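You operate a simulated robot arm through the tools that you are given. There is no shell and no other tool.

Carry out the task below with a simulated robot arm. There is one attempt and no reset: what you move stays moved.

Task
Pump the grey gauge plate up into green, then bleed it into yellow.
Fine: lock the loose black collar and open the red handle first; shut the red handle in the green band; bleed with the blue knob, leave it shut. The plug stays.

The check looks at the end state, three seconds after you hand in, the way a careful person would. Anything else that was tipped, shoved, dropped, spilled or broken makes it a failure.

Robot
A 7-joint arm with a two-finger parallel gripper, fixed in place. Base frame: the origin is at the foot of the arm, x ahead of it, y to its left, z up. Readings come in m, degrees, newtons and seconds.
Its first joint turns from -149.0 to 149.0 degrees. Payload 3.5 kg.
The tool frame sits at the grasp point between the pads (the TCP): z along the fingers, y along the line on which they close. The tips reach 0.023 m beyond it. The gripper opens to 0.094 m. The fingers are 0.038 m wide and 0.01 m thick; the gripper's body (0.054 by 0.096 m) begins 0.039 m behind the TCP.
Orientation is that of the tool frame in the base frame, as [roll, pitch, yaw] about the fixed x, y, z axes, in that order (R = Rz(yaw) Ry(pitch) Rx(roll)). With the fingers straight down and closing along the base's y, the tool's x points along the base's -x, its y along +y and its z along -z.

Tools
- The arm moves only by the tool drive_tool. Its argument "increments" is a list of rows, each an object (a shift or turn left out is 0, a gripper value left out holds the last) with "claw": the finger opening in m, from 0 to 0.094; "linear": the shift along the tool's x, y, z in units of 400 mm (1.0 is 400 mm), a list of three; "rotation": the turn, a rotation vector about the tool's x, y, z in units of 45 degrees (1.0 is 45 degrees), a list of three. In form: [{"claw": claw, "linear": [tx, ty, tz], "rotation": [rx, ry, rz]}, ...]. A call has 1 to 20 rows; each row is the pose to reach, as a shift and turn from the pose commanded when the call began, along the tool's axes at that moment. A call with a number of a shift or a turn outside -1 to 1 is refused whole. Each row takes 0.2 s and may step no farther than 0.05 m and 8.6 degrees from the row before; otherwise, or with a gripper value out of range, the whole call is refused. Where a pose cannot be reached the arm comes as near as it can. A force on the tool above 40 N (or 10 N above the force at the start of the call, whichever is more), or a blocked arm, ends the call early, and 0.2 s more pass. Each finger travels about 0.153 m/s and halts on what it meets, pressing with about 21 N; the grip force reading is that of the motor and also rises with nothing between the fingers. The clock runs only during rows and for 0.2 s after the last one: add rows that repeat a pose to give the fingers time. The reply holds the time, the measured pose of the TCP, the force on the tool along the base axes, the opening and the grip force, in the units named above and with some noise, with the torque about the TCP (base axes, N m) and any sound that the robot's microphone picked up.
- Cameras (640 x 400 px; columns grow to the right, rows downward): "scene" is fixed at [0.221, -0.5015, 1.7384]; the picture's right is [0.10, -0.99, 0.00], its down [-0.94, -0.10, -0.34] and it looks along [0.33, 0.03, -0.94] (base axes); focal length 348 px, centre (320, 200). "wrist" rides on the gripper at [0.087, 0.016, -0.074] in the tool frame; the picture's right is [-0.18, 0.98, 0.00], its down [-0.58, -0.11, -0.81] and it looks along [-0.79, -0.15, 0.59] (tool axes); focal length 243 px, centre (320, 200). There is no depth. A picture from a camera that has moved, and an enlarged one, comes with that camera's place and axes in the base frame and with its lens.
- capture(camera): a new picture of that camera. It takes no simulated time.
- enlarge(camera, box): a new picture of the part [left, top, right, bottom] of that camera's present view, enlarged. It takes no simulated time.
- close_job(): hands the job in; it is judged then, once.

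Nothing tells you positions but the pictures and the camera data. Unless the task says otherwise, let go and move clear before handing in.

The tools are called after ">>>" as name(argument=value, ...) on one line, values as JSON. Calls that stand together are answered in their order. drive_tool: Moves the arm, as the interface text tells. Its arguments: {"type":"object","properties":{"increments":{"type":"array"}},"required":["increments"]} The other tools are called the same way: capture (camera) takes a picture; enlarge (camera, box) takes an enlarged picture of a part of a camera's view; close_job () hands the job in.

At the start:

```text
t: 0.0
ee_pos: [0.4776, -0.0003, 0.5733]
tool_rot: [-180.0, 0.3, 180.0]
force: [0.2, -0.1, -0.1]
moment: [-0.01, 0.01, 0.0]
finger_gap: 0.0942
gripper_force: 0.1
```

scene: 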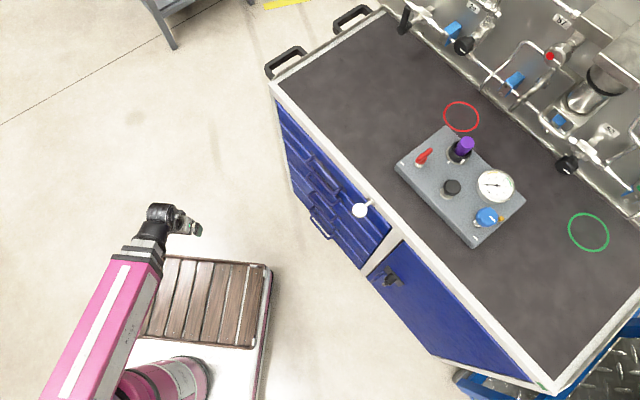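
wrist: 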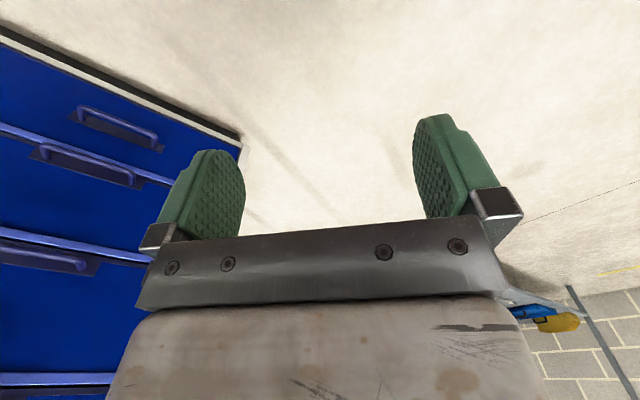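

The scene shows a workbench with a grey plate carrying a red handle, a purple plug in a black collar, a black knob, a gauge and a blue knob. I'll look closer first.

>>> enlarge(camera="scene", box=[380, 110, 540, 260])

>>> enlarge(camera="scene", box=[320, 90, 620, 280])

>>> enlarge(camera="scene", box=[460, 160, 530, 204])

>>> enlarge(camera="scene", box=[400, 120, 490, 210])

```text
2.67 times, centred on (460, 185) of scene
camera zoom: at [0.221, -0.5015, 1.7384], right [0.1, -0.99, 0.0], down [-0.94, -0.1, -0.34], along [0.33, 0.03, -0.94], focal length 928 px, centre (-53, 240)
```

zoom: 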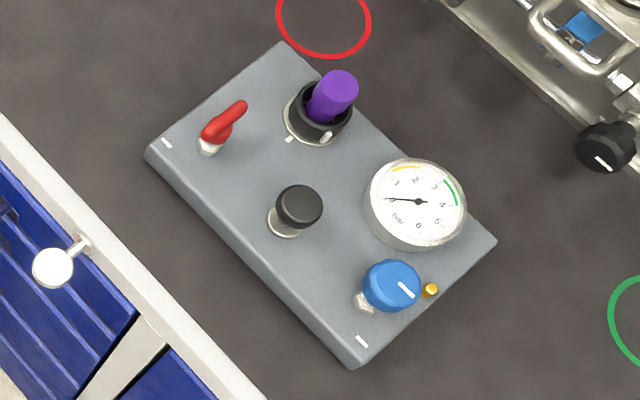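

```text
2.11 times, centred on (470, 185) of scene
camera zoom: at [0.221, -0.5015, 1.7384], right [0.1, -0.99, 0.0], down [-0.94, -0.1, -0.34], along [0.33, 0.03, -0.94], focal length 732 px, centre (4, 232)
```

zoom: 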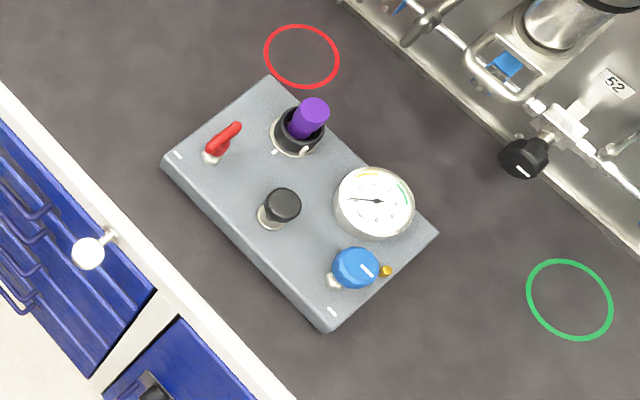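

```text
9.09 times, centred on (495, 182) of scene
camera zoom: at [0.221, -0.5015, 1.7384], right [0.1, -0.99, 0.0], down [-0.94, -0.1, -0.34], along [0.33, 0.03, -0.94], focal length 3163 px, centre (-1271, 364)
```

zoom: 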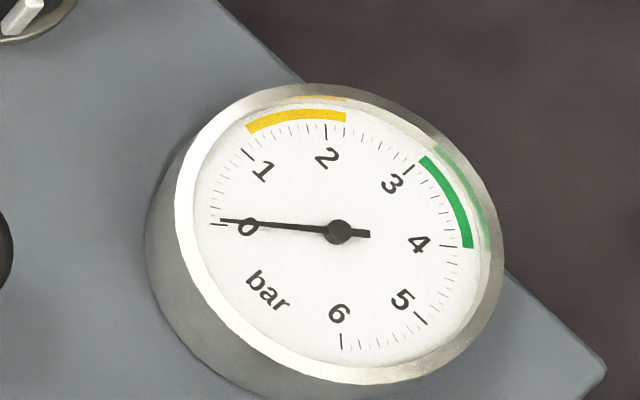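

```text
4.44 times, centred on (445, 165) of scene
camera zoom: at [0.221, -0.5015, 1.7384], right [0.1, -0.99, 0.0], down [-0.94, -0.1, -0.34], along [0.33, 0.03, -0.94], focal length 1546 px, centre (-236, 356)
```

zoom: 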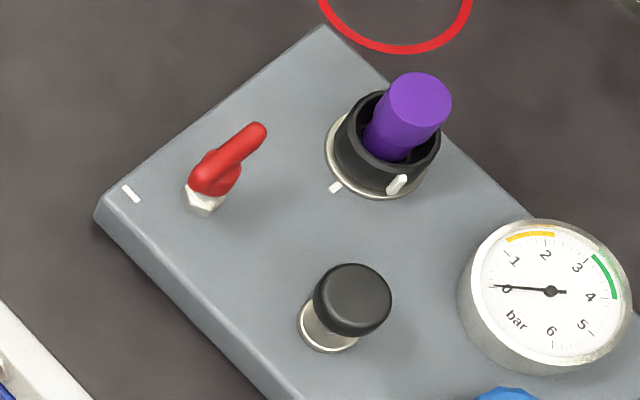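

The bench top seems to stand at roughly z ≈ 0.85–0.95 to the robot's right, about 45° off. I'll lift the tool and turn it to face the bench, so I can measure with the wrist camera.

>>> drive_tool(increments=[{"linear": [0, 0, -0.12], "rotation": [0, 0, 0.12]}, {"linear": [0, 0, -0.24], "rotation": [0, 0, 0.24]}, {"linear": [0, 0, -0.36], "rotation": [0, 0, 0.36]}, {"linear": [0, 0, -0.48], "rotation": [0, 0, 0.48]}, {"linear": [0, 0, -0.6], "rotation": [0, 0, 0.6]}, {"linear": [0, 0, -0.72], "rotation": [0, 0, 0.72]}, {"linear": [0, 0, -0.84], "rotation": [0, 0, 0.84]}, {"linear": [0, 0, -0.96], "rotation": [0, 0, 0.96]}, {"linear": [0, 0, -1.0], "rotation": [0, 0, 1.0]}])

>>> capture(camera="wrist")

```text
t: 2.0
ee_pos: [0.4742, -0.0015, 0.975]
tool_rot: [179.7, 0.3, 134.9]
force: [0.3, -0.2, 0.6]
moment: [-0.01, 0.02, 0.0]
finger_gap: 0.0942
gripper_force: 0.0
out of reach, approached as far as the arm can: row 2, 3, 4, 5
```

```text
taken
camera wrist: at [0.4258, 0.0719, 1.0503], right [0.83, 0.56, 0.01], down [0.33, -0.49, 0.81], along [0.46, -0.67, -0.59], focal length 243 px, centre (320, 200)
```

wrist: 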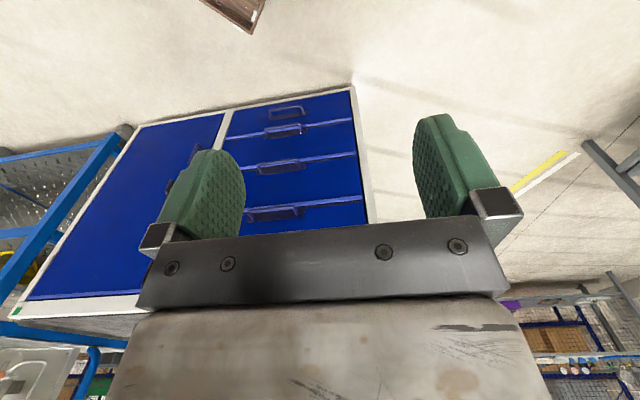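

Triangulating the bench corner puts the bench top at about z ≈ 0.9. Next I'll rise and swing over towards the bench, keeping high.

>>> drive_tool(increments=[{"linear": [0, 0, -0.12]}, {"linear": [0, 0, -0.24]}, {"linear": [0, 0, -0.36]}, {"linear": [0, 0, -0.48]}, {"linear": [0, 0, -0.6]}, {"linear": [-0.06, -0.1, -0.62]}, {"linear": [-0.12, -0.2, -0.62]}, {"linear": [-0.18, -0.3, -0.62]}, {"linear": [-0.24, -0.4, -0.62]}, {"linear": [-0.3, -0.5, -0.62]}, {"linear": [-0.36, -0.6, -0.62]}, {"linear": [-0.42, -0.7, -0.62]}, {"linear": [-0.48, -0.8, -0.62]}, {"linear": [-0.54, -0.9, -0.62]}, {"linear": [-0.6, -1.0, -0.62]}])

>>> capture(camera="wrist")

>>> capture(camera="scene")

```text
t: 4.4
ee_pos: [0.4759, -0.2967, 1.1171]
tool_rot: [177.6, 6.3, 133.8]
force: [10.1, 10.1, -3.1]
moment: [-1.05, 0.62, -1.5]
finger_gap: 0.094
gripper_force: 0.1
out of reach, approached as far as the arm can: row 1, 2, 3, 4, 5, 6, 7, 8, 9, 10, 11, 12
stopped in row 12: the force on the tool passed its limit at 57 N (the readings are from after the stop); the commanded pose is now the measured one
```

```text
taken
camera wrist: at [0.4207, -0.2187, 1.1825], right [0.83, 0.55, 0.06], down [0.24, -0.45, 0.86], along [0.5, -0.7, -0.51], focal length 243 px, centre (320, 200)
```

wrist: 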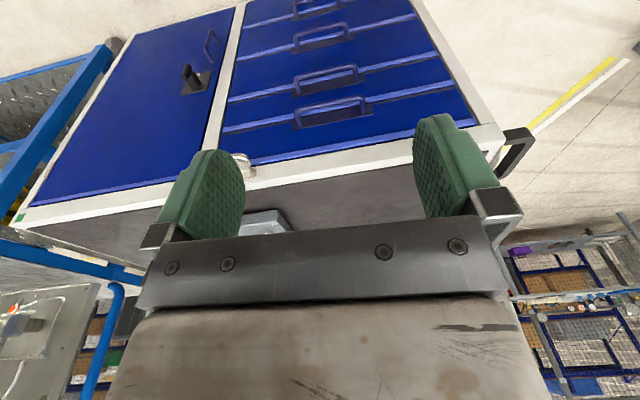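

```text
taken
```

scene: 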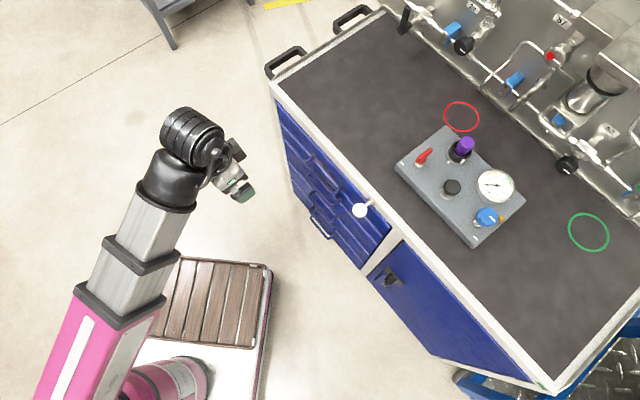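

The stop came in open air, so it looks like a joint limit rather than contact. I'll hold still and read the force again.

>>> drive_tool(increments=[{"linear": [0, 0, 0]}, {"linear": [0, 0, 0]}])

>>> enlarge(camera="scene", box=[120, 90, 300, 230])

```text
t: 5.0
ee_pos: [0.4767, -0.297, 1.1169]
tool_rot: [177.7, 6.2, 133.9]
force: [16.2, 16.0, -7.6]
moment: [-1.85, 0.77, -2.38]
finger_gap: 0.0941
gripper_force: 0.0
```

```text
2.86 times, centred on (210, 160) of scene
camera zoom: at [0.221, -0.5015, 1.7384], right [0.1, -0.99, 0.0], down [-0.94, -0.1, -0.34], along [0.33, 0.03, -0.94], focal length 994 px, centre (634, 314)
```

zoom: 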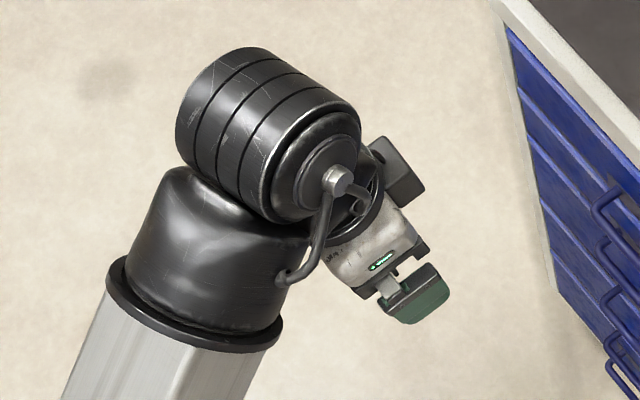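

The gripper seems to rub against the forearm while folded. I'll move outward and slightly down to unfold it.

>>> drive_tool(increments=[{"linear": [-0.04, 0.03, 0.04], "rotation": [0, 0, 0.05]}, {"linear": [-0.1, 0.05, 0.08], "rotation": [0, 0, 0.1]}, {"linear": [-0.16, 0.05, 0.12], "rotation": [0, 0, 0.15]}])

```text
t: 5.8
ee_pos: [0.5367, -0.3322, 1.0749]
tool_rot: [176.9, 6.0, 127.1]
force: [-0.4, 0.7, 0.3]
moment: [-0.05, 0.03, -0.01]
finger_gap: 0.0939
gripper_force: 0.0
```

The contact has cleared. Next I'll level the tool and swing over the bench edge at a safe height.

>>> drive_tool(increments=[{"linear": [-0.05, -0.06, 0.0], "rotation": [0.02, 0.05, 0]}, {"linear": [-0.11, -0.12, 0.0], "rotation": [0.04, 0.09, 0]}, {"linear": [-0.17, -0.18, 0.0], "rotation": [0.069, 0.133, 0]}, {"linear": [-0.23, -0.25, 0.0], "rotation": [0.069, 0.133, 0]}, {"linear": [-0.29, -0.32, 0.0], "rotation": [0.069, 0.133, 0]}, {"linear": [-0.35, -0.39, 0.0], "rotation": [0.069, 0.133, 0]}, {"linear": [-0.4, -0.46, 0.0], "rotation": [0.069, 0.133, 0]}, {"linear": [-0.45, -0.52, 0.0], "rotation": [0.069, 0.133, 0]}])

>>> capture(camera="wrist")

>>> capture(camera="scene")

```text
t: 6.7
ee_pos: [0.5234, -0.439, 1.0777]
tool_rot: [179.7, 0.2, 126.2]
force: [10.5, 5.5, -4.5]
moment: [-0.85, 0.64, -1.08]
finger_gap: 0.094
gripper_force: 0.2
stopped in row 4: the force on the tool passed its limit at 64 N (the readings are from after the stop); the commanded pose is now the measured one
```

```text
taken
camera wrist: at [0.4856, -0.3595, 1.1536], right [0.9, 0.43, 0.0], down [0.25, -0.53, 0.81], along [0.35, -0.73, -0.59], focal length 243 px, centre (320, 200)
```

wrist: 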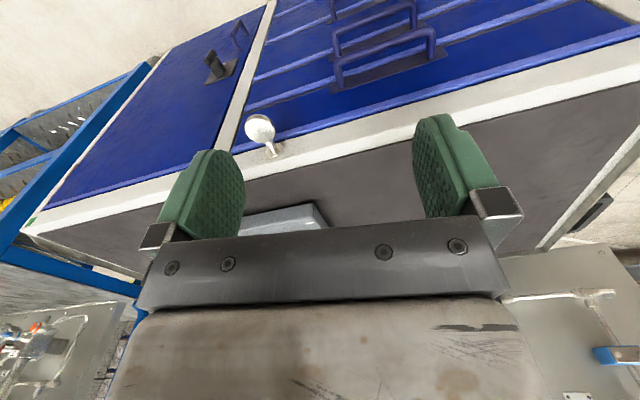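

```text
taken
```

scene: 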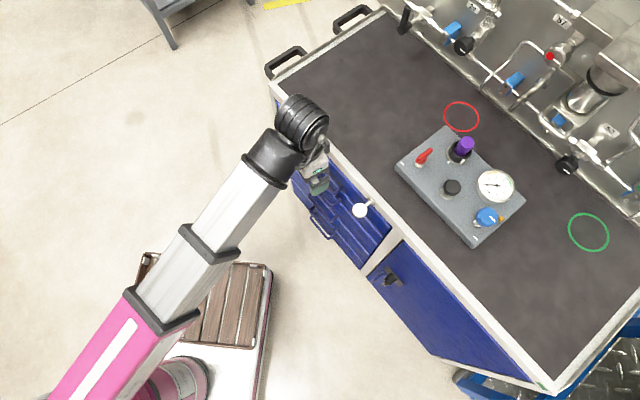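

>>> enlarge(camera="scene", box=[230, 80, 390, 220])

>>> drive_tool(increments=[{"linear": [0, 0, 0]}])

```text
2.86 times, centred on (310, 150) of scene
camera zoom: at [0.221, -0.5015, 1.7384], right [0.1, -0.99, 0.0], down [-0.94, -0.1, -0.34], along [0.33, 0.03, -0.94], focal length 994 px, centre (349, 343)
```

zoom: 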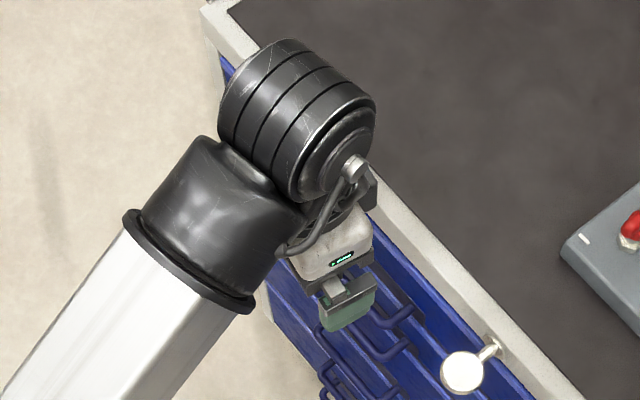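

```text
t: 7.1
ee_pos: [0.5227, -0.4395, 1.0791]
tool_rot: [179.8, 0.2, 126.2]
force: [13.9, 10.3, -6.7]
moment: [-1.47, 0.92, -1.65]
finger_gap: 0.094
gripper_force: 0.0
```

The contact point computes to around the wrist camera, which points back under the forearm. A small yaw turn each way should show which direction relieves it.

>>> drive_tool(increments=[{"rotation": [0, 0, 0.06]}, {"rotation": [0, 0, 0.06]}])

```text
t: 7.7
ee_pos: [0.522, -0.4394, 1.079]
tool_rot: [179.9, 0.1, 123.8]
force: [0.4, 0.4, 0.2]
moment: [0.01, -0.02, 0.01]
finger_gap: 0.0938
gripper_force: 0.1
```

Turning the yaw further negative frees it. I'll keep the tool yaw ahead of the arm and move over to the near side of the plate.

>>> drive_tool(increments=[{"rotation": [0, 0, 0.12]}, {"rotation": [0, 0, 0.24]}, {"linear": [-0.06, -0.035, 0], "rotation": [0, 0, 0.36]}, {"linear": [-0.12, -0.07, 0], "rotation": [0, 0, 0.42]}, {"linear": [-0.18, -0.105, 0], "rotation": [0, 0, 0.42]}, {"linear": [-0.24, -0.14, 0], "rotation": [0, 0, 0.42]}, {"linear": [-0.3, -0.175, 0], "rotation": [0, 0, 0.42]}, {"linear": [-0.36, -0.21, 0], "rotation": [0, 0, 0.42]}, {"linear": [-0.42, -0.245, 0], "rotation": [0, 0, 0.42]}, {"linear": [-0.48, -0.28, 0], "rotation": [0, 0, 0.42]}, {"linear": [-0.54, -0.315, 0], "rotation": [0, 0, 0.42]}, {"linear": [-0.607, -0.352, 0], "rotation": [0, 0, 0.42]}])

>>> capture(camera="wrist")

>>> capture(camera="scene")

```text
t: 10.3
ee_pos: [0.5399, -0.7214, 1.0802]
tool_rot: [179.8, 0.2, 104.8]
force: [-0.4, -1.2, -0.6]
moment: [0.03, 0.02, -0.02]
finger_gap: 0.094
gripper_force: 0.2
```

```text
taken
camera wrist: at [0.5351, -0.6331, 1.1562], right [1.0, 0.07, 0.0], down [0.04, -0.59, 0.81], along [0.06, -0.8, -0.59], focal length 243 px, centre (320, 200)
```

wrist: 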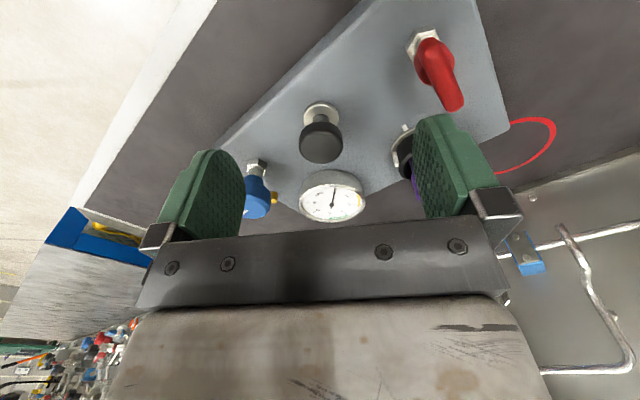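

```text
taken
```

scene: 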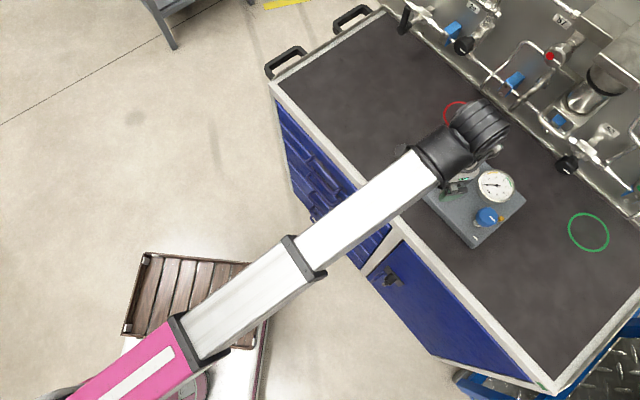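

This view is clear: plate top z ≈ 0.934, pump knob near (0.546, −0.778, 0.99), red handle near (0.62, −0.71), blue knob near (0.476, −0.855), and collar near (0.655, −0.816). Zooming in on the details.

>>> enlarge(camera="wrist", box=[380, 10, 540, 130])

>>> enlarge(camera="wrist", box=[230, 80, 430, 240])

>>> enlarge(camera="wrist", box=[200, 0, 520, 240])

```text
3.33 times, centred on (460, 70) of wrist
camera zoom: at [0.5351, -0.6331, 1.1562], right [1.0, 0.07, 0.0], down [0.04, -0.59, 0.81], along [0.06, -0.8, -0.59], focal length 809 px, centre (-147, 633)
```

zoom: 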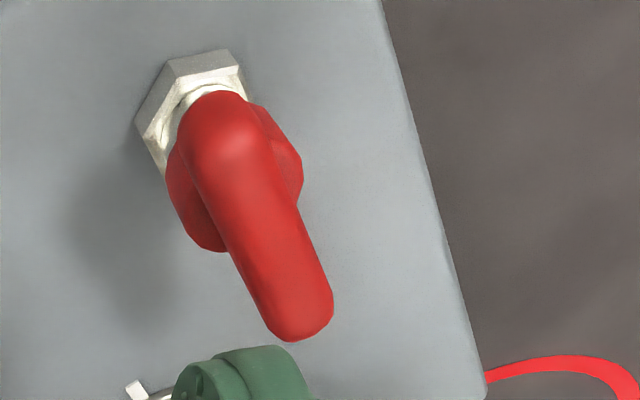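

```text
2.50 times, centred on (330, 160) of wrist
camera zoom: at [0.5351, -0.6331, 1.1562], right [1.0, 0.07, 0.0], down [0.04, -0.59, 0.81], along [0.06, -0.8, -0.59], focal length 606 px, centre (295, 300)
```

zoom: 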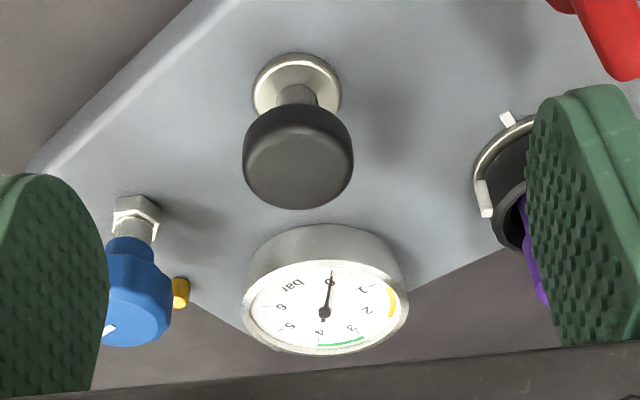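

```text
1.67 times, centred on (360, 120) of wrist
camera zoom: at [0.5351, -0.6331, 1.1562], right [1.0, 0.07, 0.0], down [0.04, -0.59, 0.81], along [0.06, -0.8, -0.59], focal length 404 px, centre (253, 333)
```

zoom: 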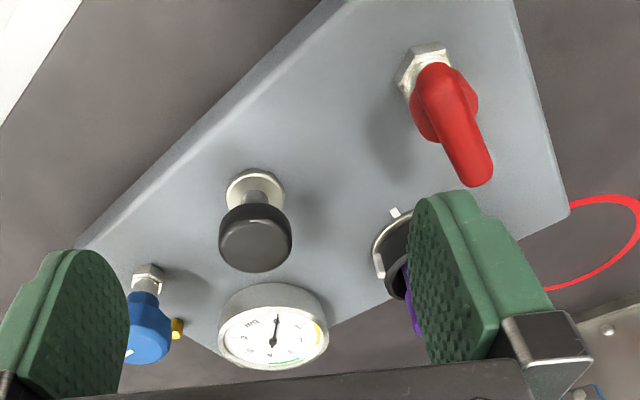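

The collar's white lug sits about 60° counter-clockwise of the fixed tick, so it needs a clockwise turn to line up. The red handle lies crosswise, which means shut. I'll test reach above the collar at a safe height.

>>> drive_tool(increments=[{"linear": [-0.06, 0.043, -0.03]}, {"linear": [-0.12, 0.087, -0.05]}, {"linear": [-0.18, 0.13, -0.05]}, {"linear": [-0.24, 0.174, -0.05]}, {"linear": [-0.303, 0.217, -0.05]}, {"linear": [-0.303, 0.217, -0.05]}])

>>> capture(camera="wrist")

>>> capture(camera="scene")

```text
t: 11.7
ee_pos: [0.6557, -0.8151, 1.0998]
tool_rot: [179.8, 0.2, 104.7]
force: [0.3, -0.1, -0.8]
moment: [0.0, 0.0, 0.0]
finger_gap: 0.094
gripper_force: 0.0
```

```text
taken
camera wrist: at [0.65, -0.7271, 1.175], right [1.0, 0.07, 0.0], down [0.04, -0.59, 0.81], along [0.06, -0.8, -0.59], focal length 243 px, centre (320, 200)
```

wrist: 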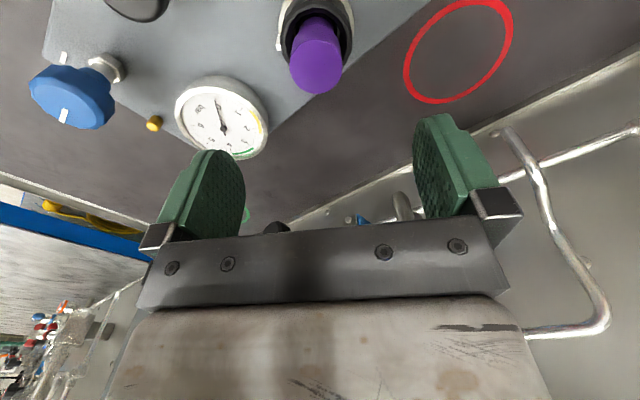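

```text
taken
```

scene: 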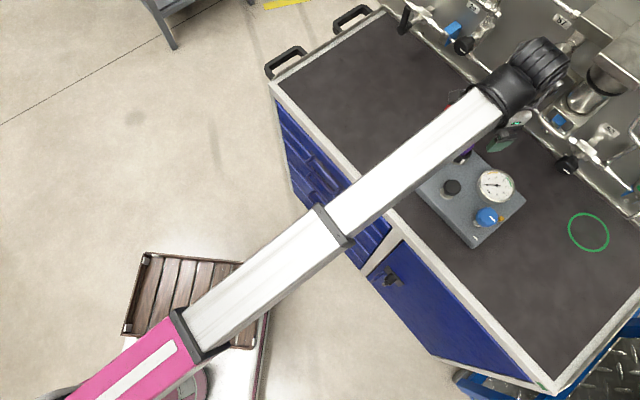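

The arm reaches above the collar without trouble. Zooming in on the collar, lug and tick.

>>> enlarge(camera="wrist", box=[250, 0, 390, 105])

>>> enlarge(camera="wrist", box=[20, 20, 180, 140])

>>> enlarge(camera="scene", box=[420, 30, 620, 200])

```text
3.81 times, centred on (320, 52) of wrist
camera zoom: at [0.65, -0.7271, 1.175], right [1.0, 0.07, 0.0], down [0.04, -0.59, 0.81], along [0.06, -0.8, -0.59], focal length 924 px, centre (320, 762)
```

zoom: 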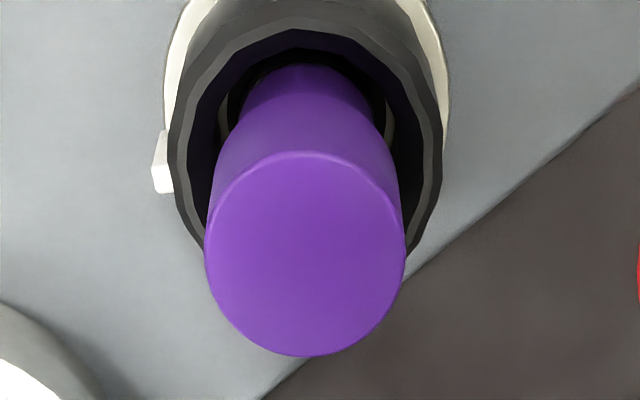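

```text
3.33 times, centred on (100, 80) of wrist
camera zoom: at [0.65, -0.7271, 1.175], right [1.0, 0.07, 0.0], down [0.04, -0.59, 0.81], along [0.06, -0.8, -0.59], focal length 809 px, centre (1053, 600)
```

zoom: 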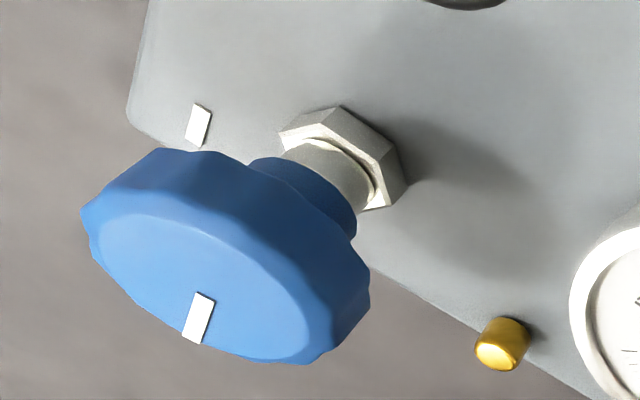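

```text
2.35 times, centred on (520, 115) of scene
camera zoom: at [0.221, -0.5015, 1.7384], right [0.1, -0.99, 0.0], down [-0.94, -0.1, -0.34], along [0.33, 0.03, -0.94], focal length 819 px, centre (-151, 400)
```

zoom: 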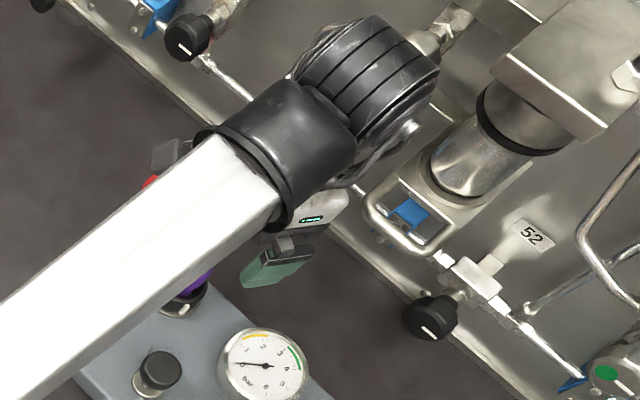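

From the wrist view, the collar axis is near (0.650, −0.803). I still need the plug and rim heights, so I'll take a second view from further back.

>>> drive_tool(increments=[{"linear": [0.1, 0, 0]}, {"linear": [0.2, 0, 0]}, {"linear": [0.2, 0, 0]}])

>>> enlarge(camera="wrist", box=[240, 60, 400, 180])

>>> capture(camera="wrist")

```text
t: 12.5
ee_pos: [0.6362, -0.7383, 1.0976]
tool_rot: [179.8, 0.1, 104.7]
force: [0.2, -1.2, -0.1]
moment: [-0.04, -0.01, -0.01]
finger_gap: 0.0942
gripper_force: 0.1
```

```text
3.33 times, centred on (320, 120) of wrist
camera zoom: at [0.6294, -0.6497, 1.1737], right [1.0, 0.07, 0.0], down [0.04, -0.59, 0.81], along [0.06, -0.8, -0.59], focal length 809 px, centre (320, 467)
```

zoom: 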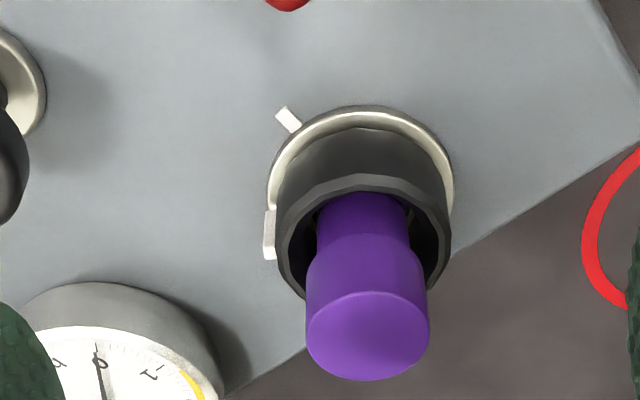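

```text
taken
camera wrist: at [0.6294, -0.6497, 1.1737], right [1.0, 0.07, 0.0], down [0.04, -0.59, 0.81], along [0.06, -0.8, -0.59], focal length 243 px, centre (320, 200)
```

wrist: 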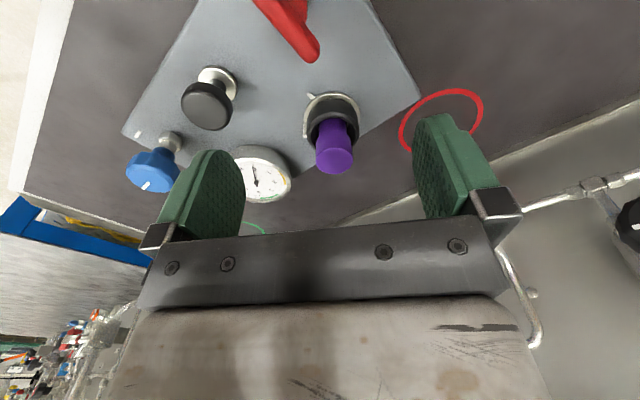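

Triangulation gives the plug top at z ≈ 1.019 and the collar rim at z ≈ 0.98. For a better plate height I'll zoom in on other features from this pose.

>>> enlarge(camera="wrist", box=[160, 50, 280, 140])

>>> enlarge(camera="wrist", box=[110, 100, 230, 190])

>>> enlarge(camera="wrist", box=[240, 0, 360, 90])

>>> enlarge(camera="wrist", box=[290, 80, 370, 140])

```text
4.44 times, centred on (220, 95) of wrist
camera zoom: at [0.6294, -0.6497, 1.1737], right [1.0, 0.07, 0.0], down [0.04, -0.59, 0.81], along [0.06, -0.8, -0.59], focal length 1078 px, centre (764, 667)
```

zoom: 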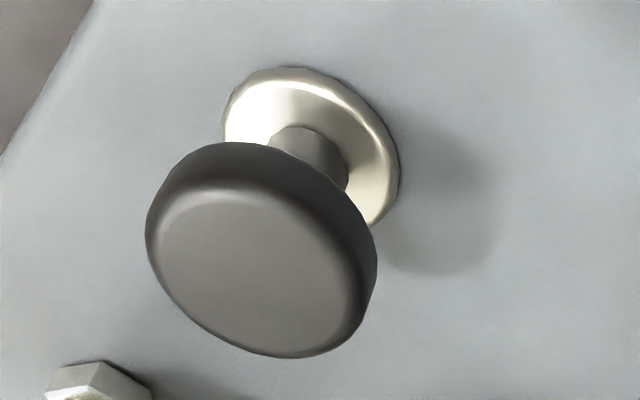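

```text
4.44 times, centred on (170, 145) of wrist
camera zoom: at [0.6294, -0.6497, 1.1737], right [1.0, 0.07, 0.0], down [0.04, -0.59, 0.81], along [0.06, -0.8, -0.59], focal length 1078 px, centre (987, 444)
```

zoom: 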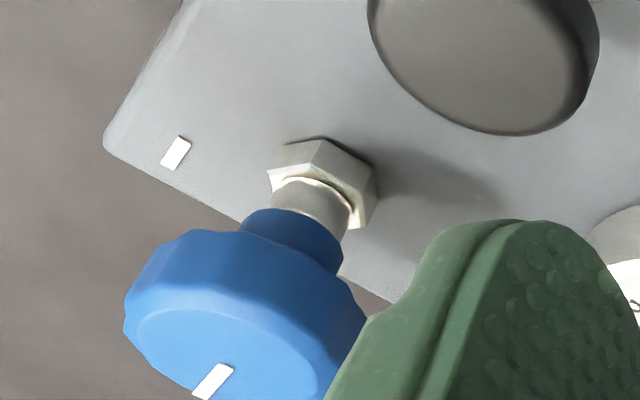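

```text
4.44 times, centred on (300, 45) of wrist
camera zoom: at [0.6294, -0.6497, 1.1737], right [1.0, 0.07, 0.0], down [0.04, -0.59, 0.81], along [0.06, -0.8, -0.59], focal length 1078 px, centre (409, 889)
```

zoom: 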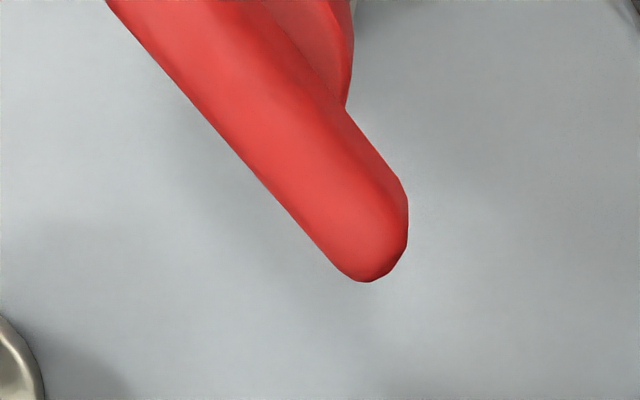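

```text
6.67 times, centred on (330, 110) of wrist
camera zoom: at [0.6294, -0.6497, 1.1737], right [1.0, 0.07, 0.0], down [0.04, -0.59, 0.81], along [0.06, -0.8, -0.59], focal length 1618 px, centre (253, 800)
```

zoom: 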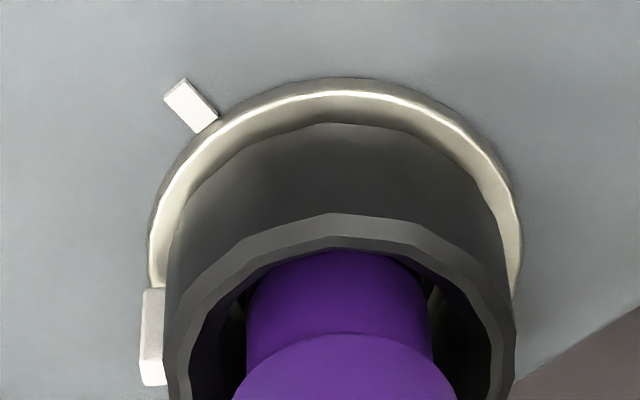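

Better heights: plate top about 0.951, pump knob top 0.997, handle about 1.005. The fingers must straddle the collar clear of its lug, so I'll go to yaw ≈ 60° above the collar axis.

>>> drive_tool(increments=[{"claw": 0.072, "linear": [-0.02, 0, 0], "rotation": [0, 0, 0.14]}, {"linear": [-0.05, 0, 0], "rotation": [0, 0, 0.28]}, {"linear": [-0.08, 0, 0], "rotation": [0, 0, 0.42]}, {"linear": [-0.11, 0, 0], "rotation": [0, 0, 0.56]}, {"linear": [-0.14, 0, 0], "rotation": [0, 0, 0.7]}, {"linear": [-0.1565, -0.0015, 0], "rotation": [0, 0, 0.84]}, {"linear": [-0.1565, -0.0015, 0], "rotation": [0, 0, 0.98]}, {"linear": [-0.1565, -0.0015, 0], "rotation": [0, 0, 0.98]}])

>>> capture(camera="wrist")

>>> capture(camera="scene")

```text
t: 14.3
ee_pos: [0.6492, -0.7991, 1.0991]
tool_rot: [179.9, 0.0, 60.5]
force: [0.7, -0.4, -0.5]
moment: [-0.01, 0.0, 0.01]
finger_gap: 0.0722
gripper_force: 0.0
```

```text
taken
camera wrist: at [0.7068, -0.7305, 1.1748], right [0.77, -0.64, 0.0], down [-0.38, -0.45, 0.81], along [-0.52, -0.62, -0.59], focal length 243 px, centre (320, 200)
```

wrist: 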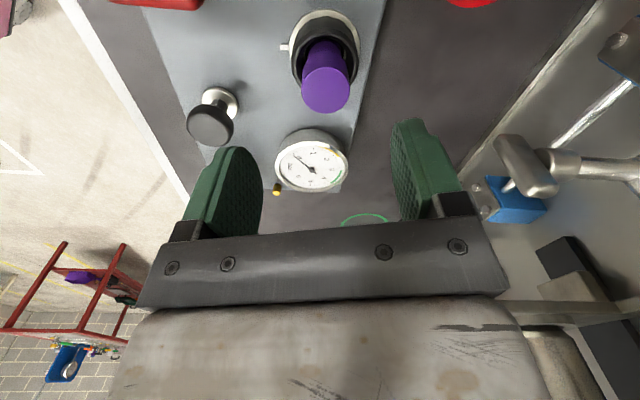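

```text
taken
```

scene: 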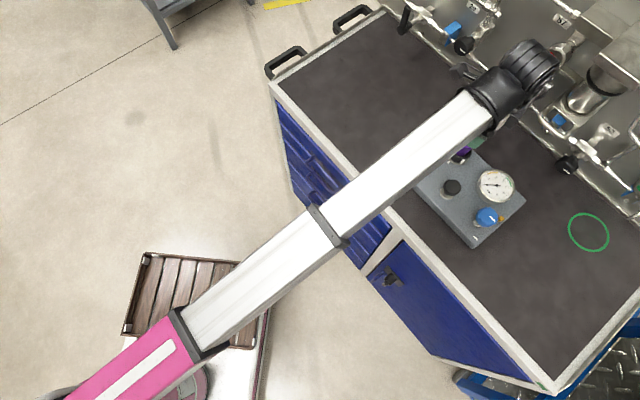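

>>> enlarge(camera="wrist", box=[260, 0, 400, 120])

```text
3.33 times, centred on (330, 60) of wrist
camera zoom: at [0.7068, -0.7305, 1.1748], right [0.77, -0.64, 0.0], down [-0.38, -0.45, 0.81], along [-0.52, -0.62, -0.59], focal length 809 px, centre (287, 667)
```

zoom: 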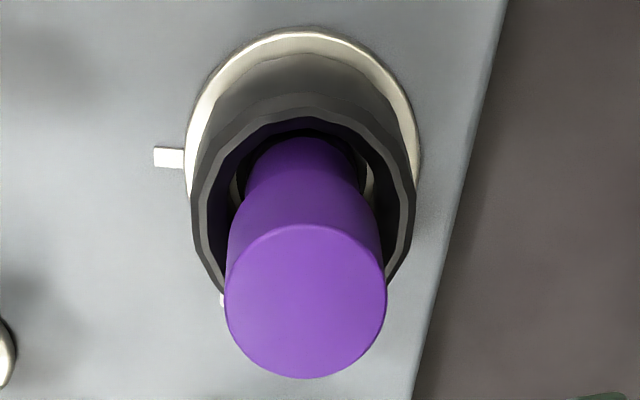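

The axis offset is only about 4 mm. I'll correct it and come down around the collar, with the palm staying above the plug top.

>>> drive_tool(increments=[{"linear": [0.002, 0.009, 0.05]}, {"linear": [0.002, 0.009, 0.11]}, {"linear": [0.002, 0.009, 0.17]}, {"linear": [0.002, 0.009, 0.23]}, {"linear": [0.002, 0.009, 0.275]}, {"linear": [0.002, 0.009, 0.275]}])

>>> capture(camera="wrist")

```text
t: 15.7
ee_pos: [0.6539, -0.7997, 0.9897]
tool_rot: [179.9, -0.1, 60.7]
force: [0.5, -0.5, -0.2]
moment: [-0.02, 0.02, -0.02]
finger_gap: 0.072
gripper_force: 0.0
```

```text
taken
camera wrist: at [0.7107, -0.7318, 1.0649], right [0.77, -0.64, 0.0], down [-0.38, -0.45, 0.81], along [-0.52, -0.62, -0.59], focal length 243 px, centre (320, 200)
```

wrist: 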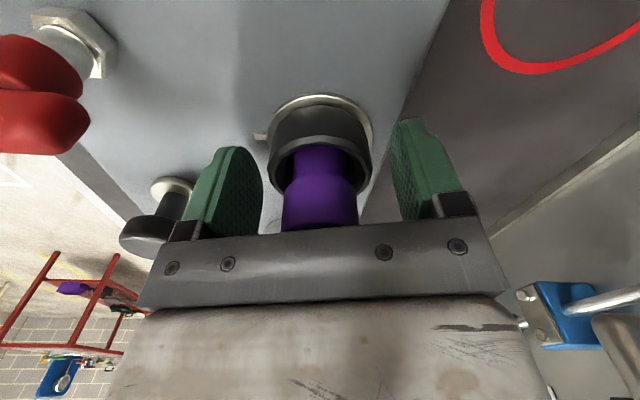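

The collar sits centred between the fingers. Closing on it.

>>> drive_tool(increments=[{"claw": 0.058}, {"claw": 0.045}, {"claw": 0.045}])

>>> capture(camera="wrist")

```text
t: 16.5
ee_pos: [0.6541, -0.8002, 0.9881]
tool_rot: [-180.0, -0.1, 60.6]
force: [-2.3, 1.4, -0.2]
moment: [0.22, 0.56, 0.0]
finger_gap: 0.0507
gripper_force: 20.7
```

```text
taken
camera wrist: at [0.7105, -0.7317, 1.0648], right [0.77, -0.64, 0.0], down [-0.38, -0.45, 0.81], along [-0.52, -0.62, -0.59], focal length 243 px, centre (320, 200)
```

wrist: 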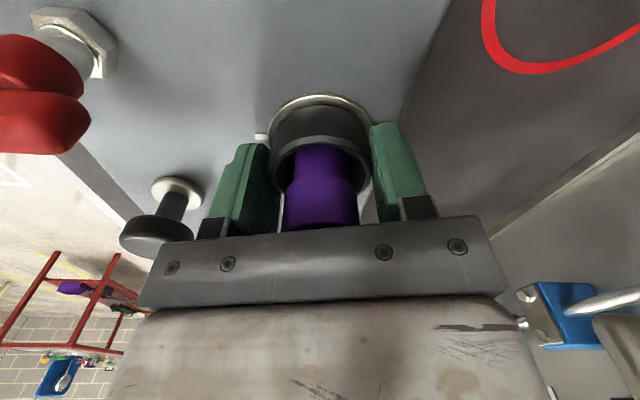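

Gripped at 50.7 mm. Turning clockwise in steps while watching the torque.

>>> drive_tool(increments=[{"rotation": [0, 0, 0.1]}, {"rotation": [0, 0, 0.2]}, {"rotation": [0, 0, 0.3]}, {"rotation": [0, 0, 0.4]}, {"rotation": [0, 0, 0.4]}])

>>> capture(camera="wrist")

```text
t: 17.7
ee_pos: [0.6549, -0.7992, 0.9891]
tool_rot: [179.9, -0.1, 42.6]
force: [-1.8, -0.9, -0.4]
moment: [-0.2, 0.62, -0.02]
finger_gap: 0.0506
gripper_force: 21.1
```

```text
taken
camera wrist: at [0.729, -0.7528, 1.0649], right [0.53, -0.85, 0.0], down [-0.5, -0.31, 0.8], along [-0.68, -0.43, -0.59], focal length 243 px, centre (320, 200)
```

wrist: 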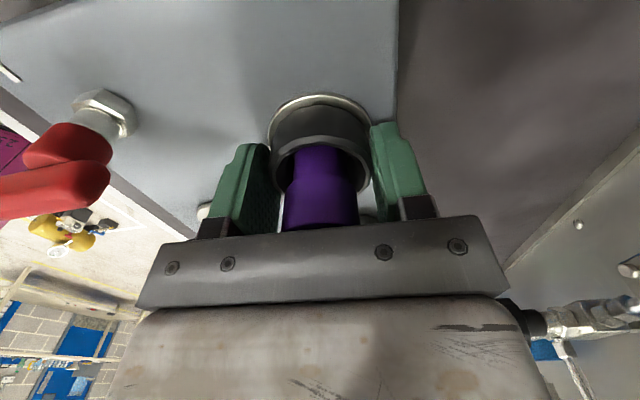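

>>> drive_tool(increments=[{"rotation": [0, 0, 0.1]}, {"rotation": [0, 0, 0.2]}, {"rotation": [0, 0, 0.3]}, {"rotation": [0, 0, 0.4]}, {"rotation": [0, 0, 0.5]}, {"rotation": [0, 0, 0.6]}, {"rotation": [0, 0, 0.7]}, {"rotation": [0, 0, 0.8]}, {"rotation": [0, 0, 0.8]}])

>>> capture(camera="wrist")

>>> enlarge(camera="scene", box=[400, 90, 560, 220])

```text
t: 19.7
ee_pos: [0.6537, -0.8008, 0.9884]
tool_rot: [179.9, -0.2, 6.6]
force: [7.9, -23.2, 9.6]
moment: [-0.05, 0.21, 0.36]
finger_gap: 0.0508
gripper_force: 20.5
```

```text
taken
camera wrist: at [0.7419, -0.8065, 1.064], right [-0.07, -1.0, 0.0], down [-0.59, 0.04, 0.8], along [-0.8, 0.06, -0.59], focal length 243 px, centre (320, 200)
```

wrist: 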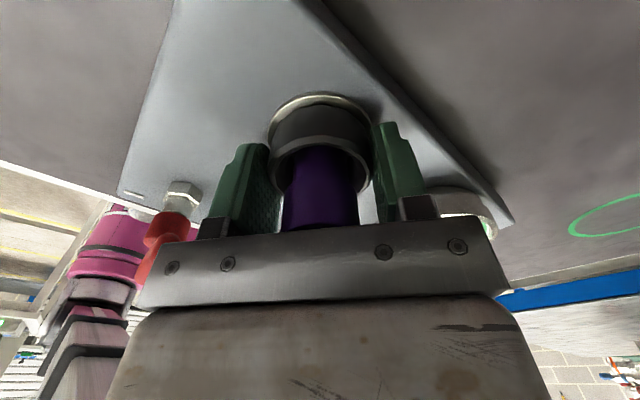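

```text
3.08 times, centred on (480, 155) of scene
camera zoom: at [0.221, -0.5015, 1.7384], right [0.1, -0.99, 0.0], down [-0.94, -0.1, -0.34], along [0.33, 0.03, -0.94], focal length 1071 px, centre (-172, 338)
```

zoom: 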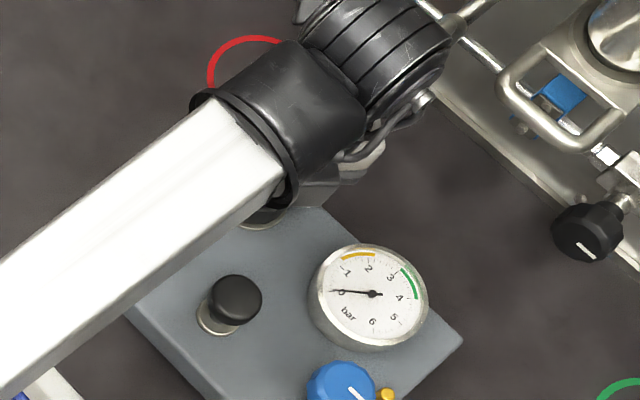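

There's a side force of about 24 N near the fingers now, so the collar may be near its stop. I'll let go, rise and check the lug against the tick.

>>> drive_tool(increments=[{"claw": 0.06}, {"claw": 0.072}, {"claw": 0.072}])

>>> drive_tool(increments=[{"linear": [0, 0, -0.06]}, {"linear": [0, 0, -0.15]}, {"linear": [0, 0, -0.25]}, {"linear": [0, 0, -0.27]}])

>>> capture(camera="wrist")

>>> capture(camera="scene")

```text
t: 20.5
ee_pos: [0.6546, -0.7994, 0.9885]
tool_rot: [-179.9, -0.1, 6.5]
force: [0.1, 0.1, 1.1]
moment: [-0.04, 0.01, 0.01]
finger_gap: 0.072
gripper_force: 0.1
```

```text
t: 21.5
ee_pos: [0.6529, -0.7995, 1.0973]
tool_rot: [179.9, -0.2, 6.6]
force: [-0.1, 0.0, -0.6]
moment: [-0.01, -0.01, 0.02]
finger_gap: 0.0719
gripper_force: 0.0
```

```text
taken
camera wrist: at [0.7413, -0.8045, 1.1726], right [-0.07, -1.0, 0.0], down [-0.59, 0.04, 0.8], along [-0.8, 0.06, -0.59], focal length 243 px, centre (320, 200)
```

wrist: 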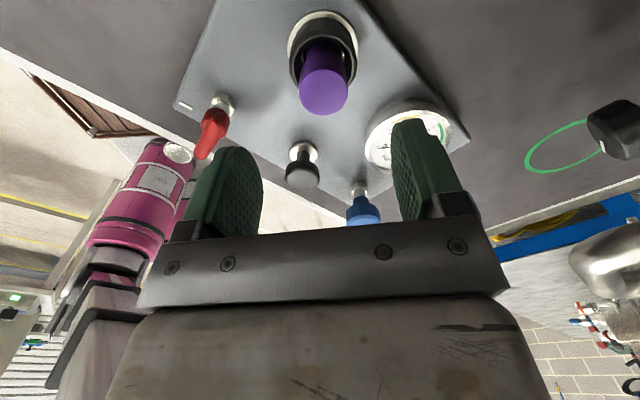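

```text
taken
```

scene: 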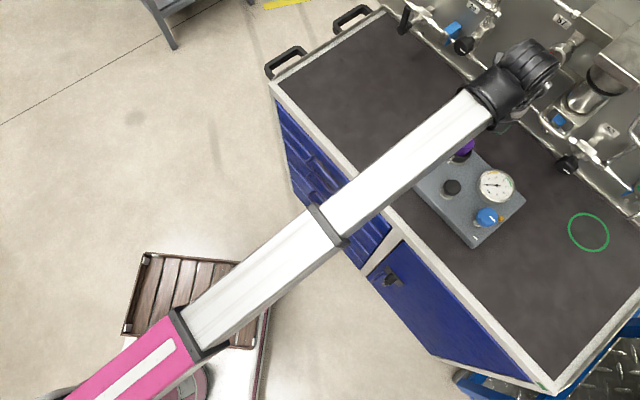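

The tick is hidden from this side, so I'll swing the tool back to yaw ≈ 60° and look again.

>>> drive_tool(increments=[{"rotation": [0, 0, -0.15]}, {"rotation": [0, 0, -0.3]}, {"rotation": [0, 0, -0.45]}, {"rotation": [0, 0, -0.6]}, {"rotation": [0, 0, -0.75]}, {"rotation": [0, 0, -0.9]}, {"rotation": [0, 0, -1.0]}])

>>> drive_tool(increments=[{"rotation": [0, 0, -0.15], "linear": [0.05, 0, 0]}, {"rotation": [0, 0, -0.3], "linear": [0.1, 0, 0]}, {"rotation": [0, 0, -0.45], "linear": [0.15, 0, 0]}, {"rotation": [0, 0, -0.6], "linear": [0.15, 0, 0]}])

>>> capture(camera="wrist")

>>> capture(camera="scene")

```text
t: 23.1
ee_pos: [0.6533, -0.7995, 1.0971]
tool_rot: [179.8, 0.0, 51.7]
force: [0.4, 0.3, -1.3]
moment: [-0.01, -0.01, -0.04]
finger_gap: 0.0721
gripper_force: 0.1
```

```text
t: 24.1
ee_pos: [0.69, -0.7506, 1.0967]
tool_rot: [179.8, 0.0, 78.6]
force: [-0.1, -0.6, -0.4]
moment: [0.0, 0.02, 0.01]
finger_gap: 0.0721
gripper_force: 0.0
```

```text
taken
camera wrist: at [0.7236, -0.6695, 1.1725], right [0.93, -0.37, 0.0], down [-0.22, -0.55, 0.81], along [-0.3, -0.75, -0.59], focal length 243 px, centre (320, 200)
```

wrist: 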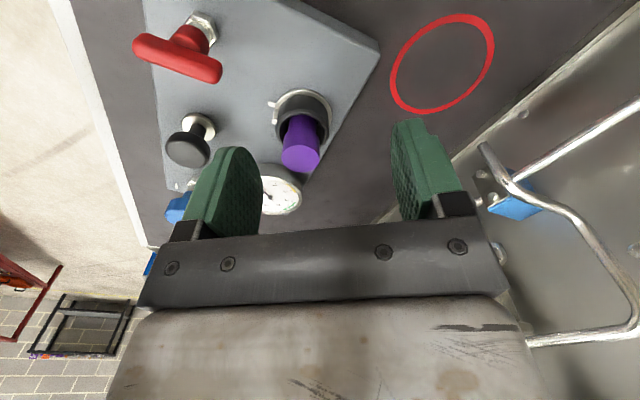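

```text
taken
```

scene: 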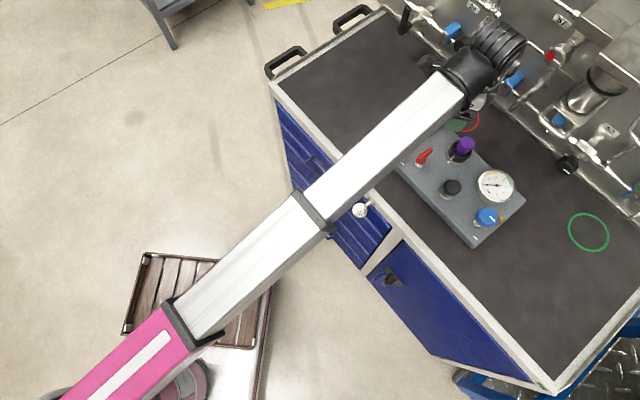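

>>> enlarge(camera="wrist", box=[250, 70, 350, 145])

>>> enlarge(camera="wrist", box=[120, 0, 240, 90])

>>> enlarge(camera="scene", box=[400, 120, 490, 210])

```text
5.33 times, centred on (300, 108) of wrist
camera zoom: at [0.7236, -0.6695, 1.1725], right [0.93, -0.37, 0.0], down [-0.22, -0.55, 0.81], along [-0.3, -0.75, -0.59], focal length 1294 px, centre (427, 693)
```

zoom: 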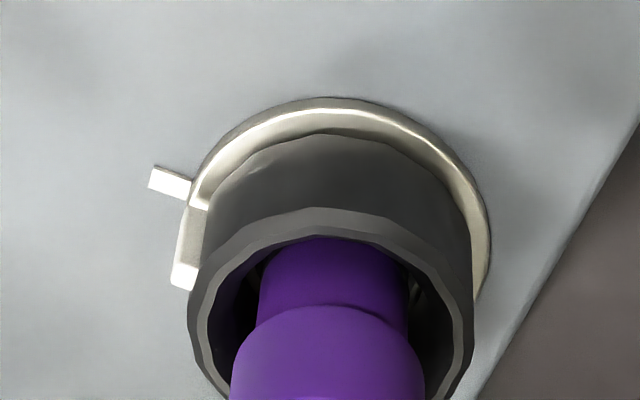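

```text
4.44 times, centred on (180, 45) of wrist
camera zoom: at [0.7236, -0.6695, 1.1725], right [0.93, -0.37, 0.0], down [-0.22, -0.55, 0.81], along [-0.3, -0.75, -0.59], focal length 1078 px, centre (942, 889)
```

zoom: 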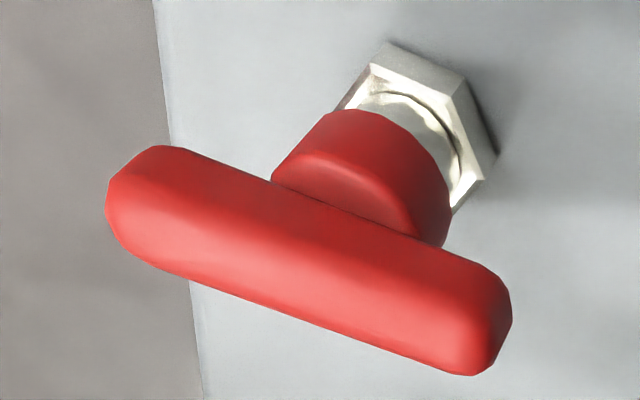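

```text
4.44 times, centred on (445, 165) of scene
camera zoom: at [0.221, -0.5015, 1.7384], right [0.1, -0.99, 0.0], down [-0.94, -0.1, -0.34], along [0.33, 0.03, -0.94], focal length 1546 px, centre (-236, 356)
```

zoom: 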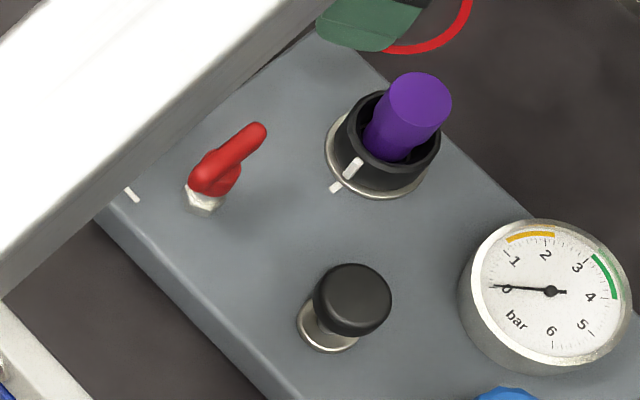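

The lug is now near the tick. I'll zoom in tighter to judge how well they line up.

>>> enlarge(camera="scene", box=[450, 135, 480, 165])

>>> enlarge(camera="wrist", box=[265, 85, 305, 115])

```text
13.33 times, centred on (465, 150) of scene
camera zoom: at [0.221, -0.5015, 1.7384], right [0.1, -0.99, 0.0], down [-0.94, -0.1, -0.34], along [0.33, 0.03, -0.94], focal length 4639 px, centre (-1613, 867)
```

zoom: 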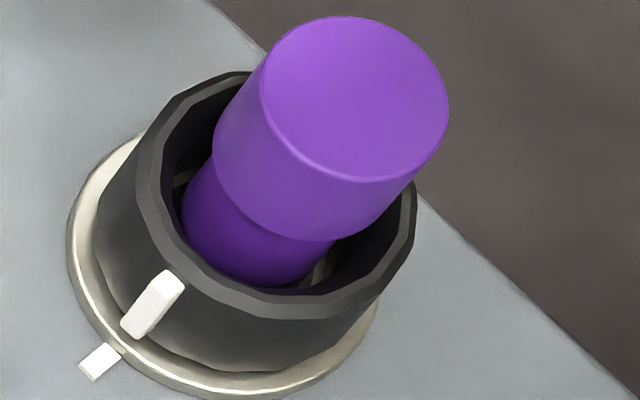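

```text
13.33 times, centred on (285, 100) of wrist
camera zoom: at [0.7236, -0.6695, 1.1725], right [0.93, -0.37, 0.0], down [-0.22, -0.55, 0.81], along [-0.3, -0.75, -0.59], focal length 3235 px, centre (787, 1533)
```

zoom: 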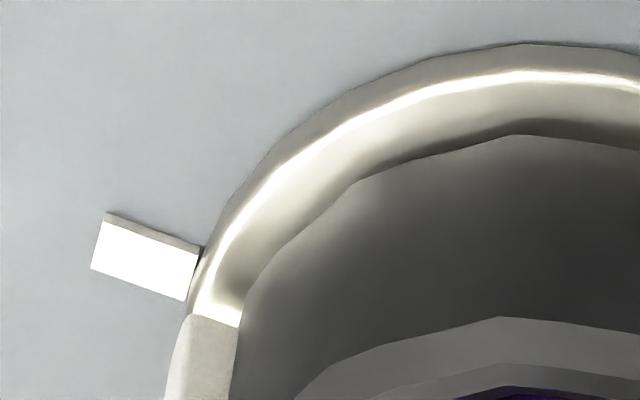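

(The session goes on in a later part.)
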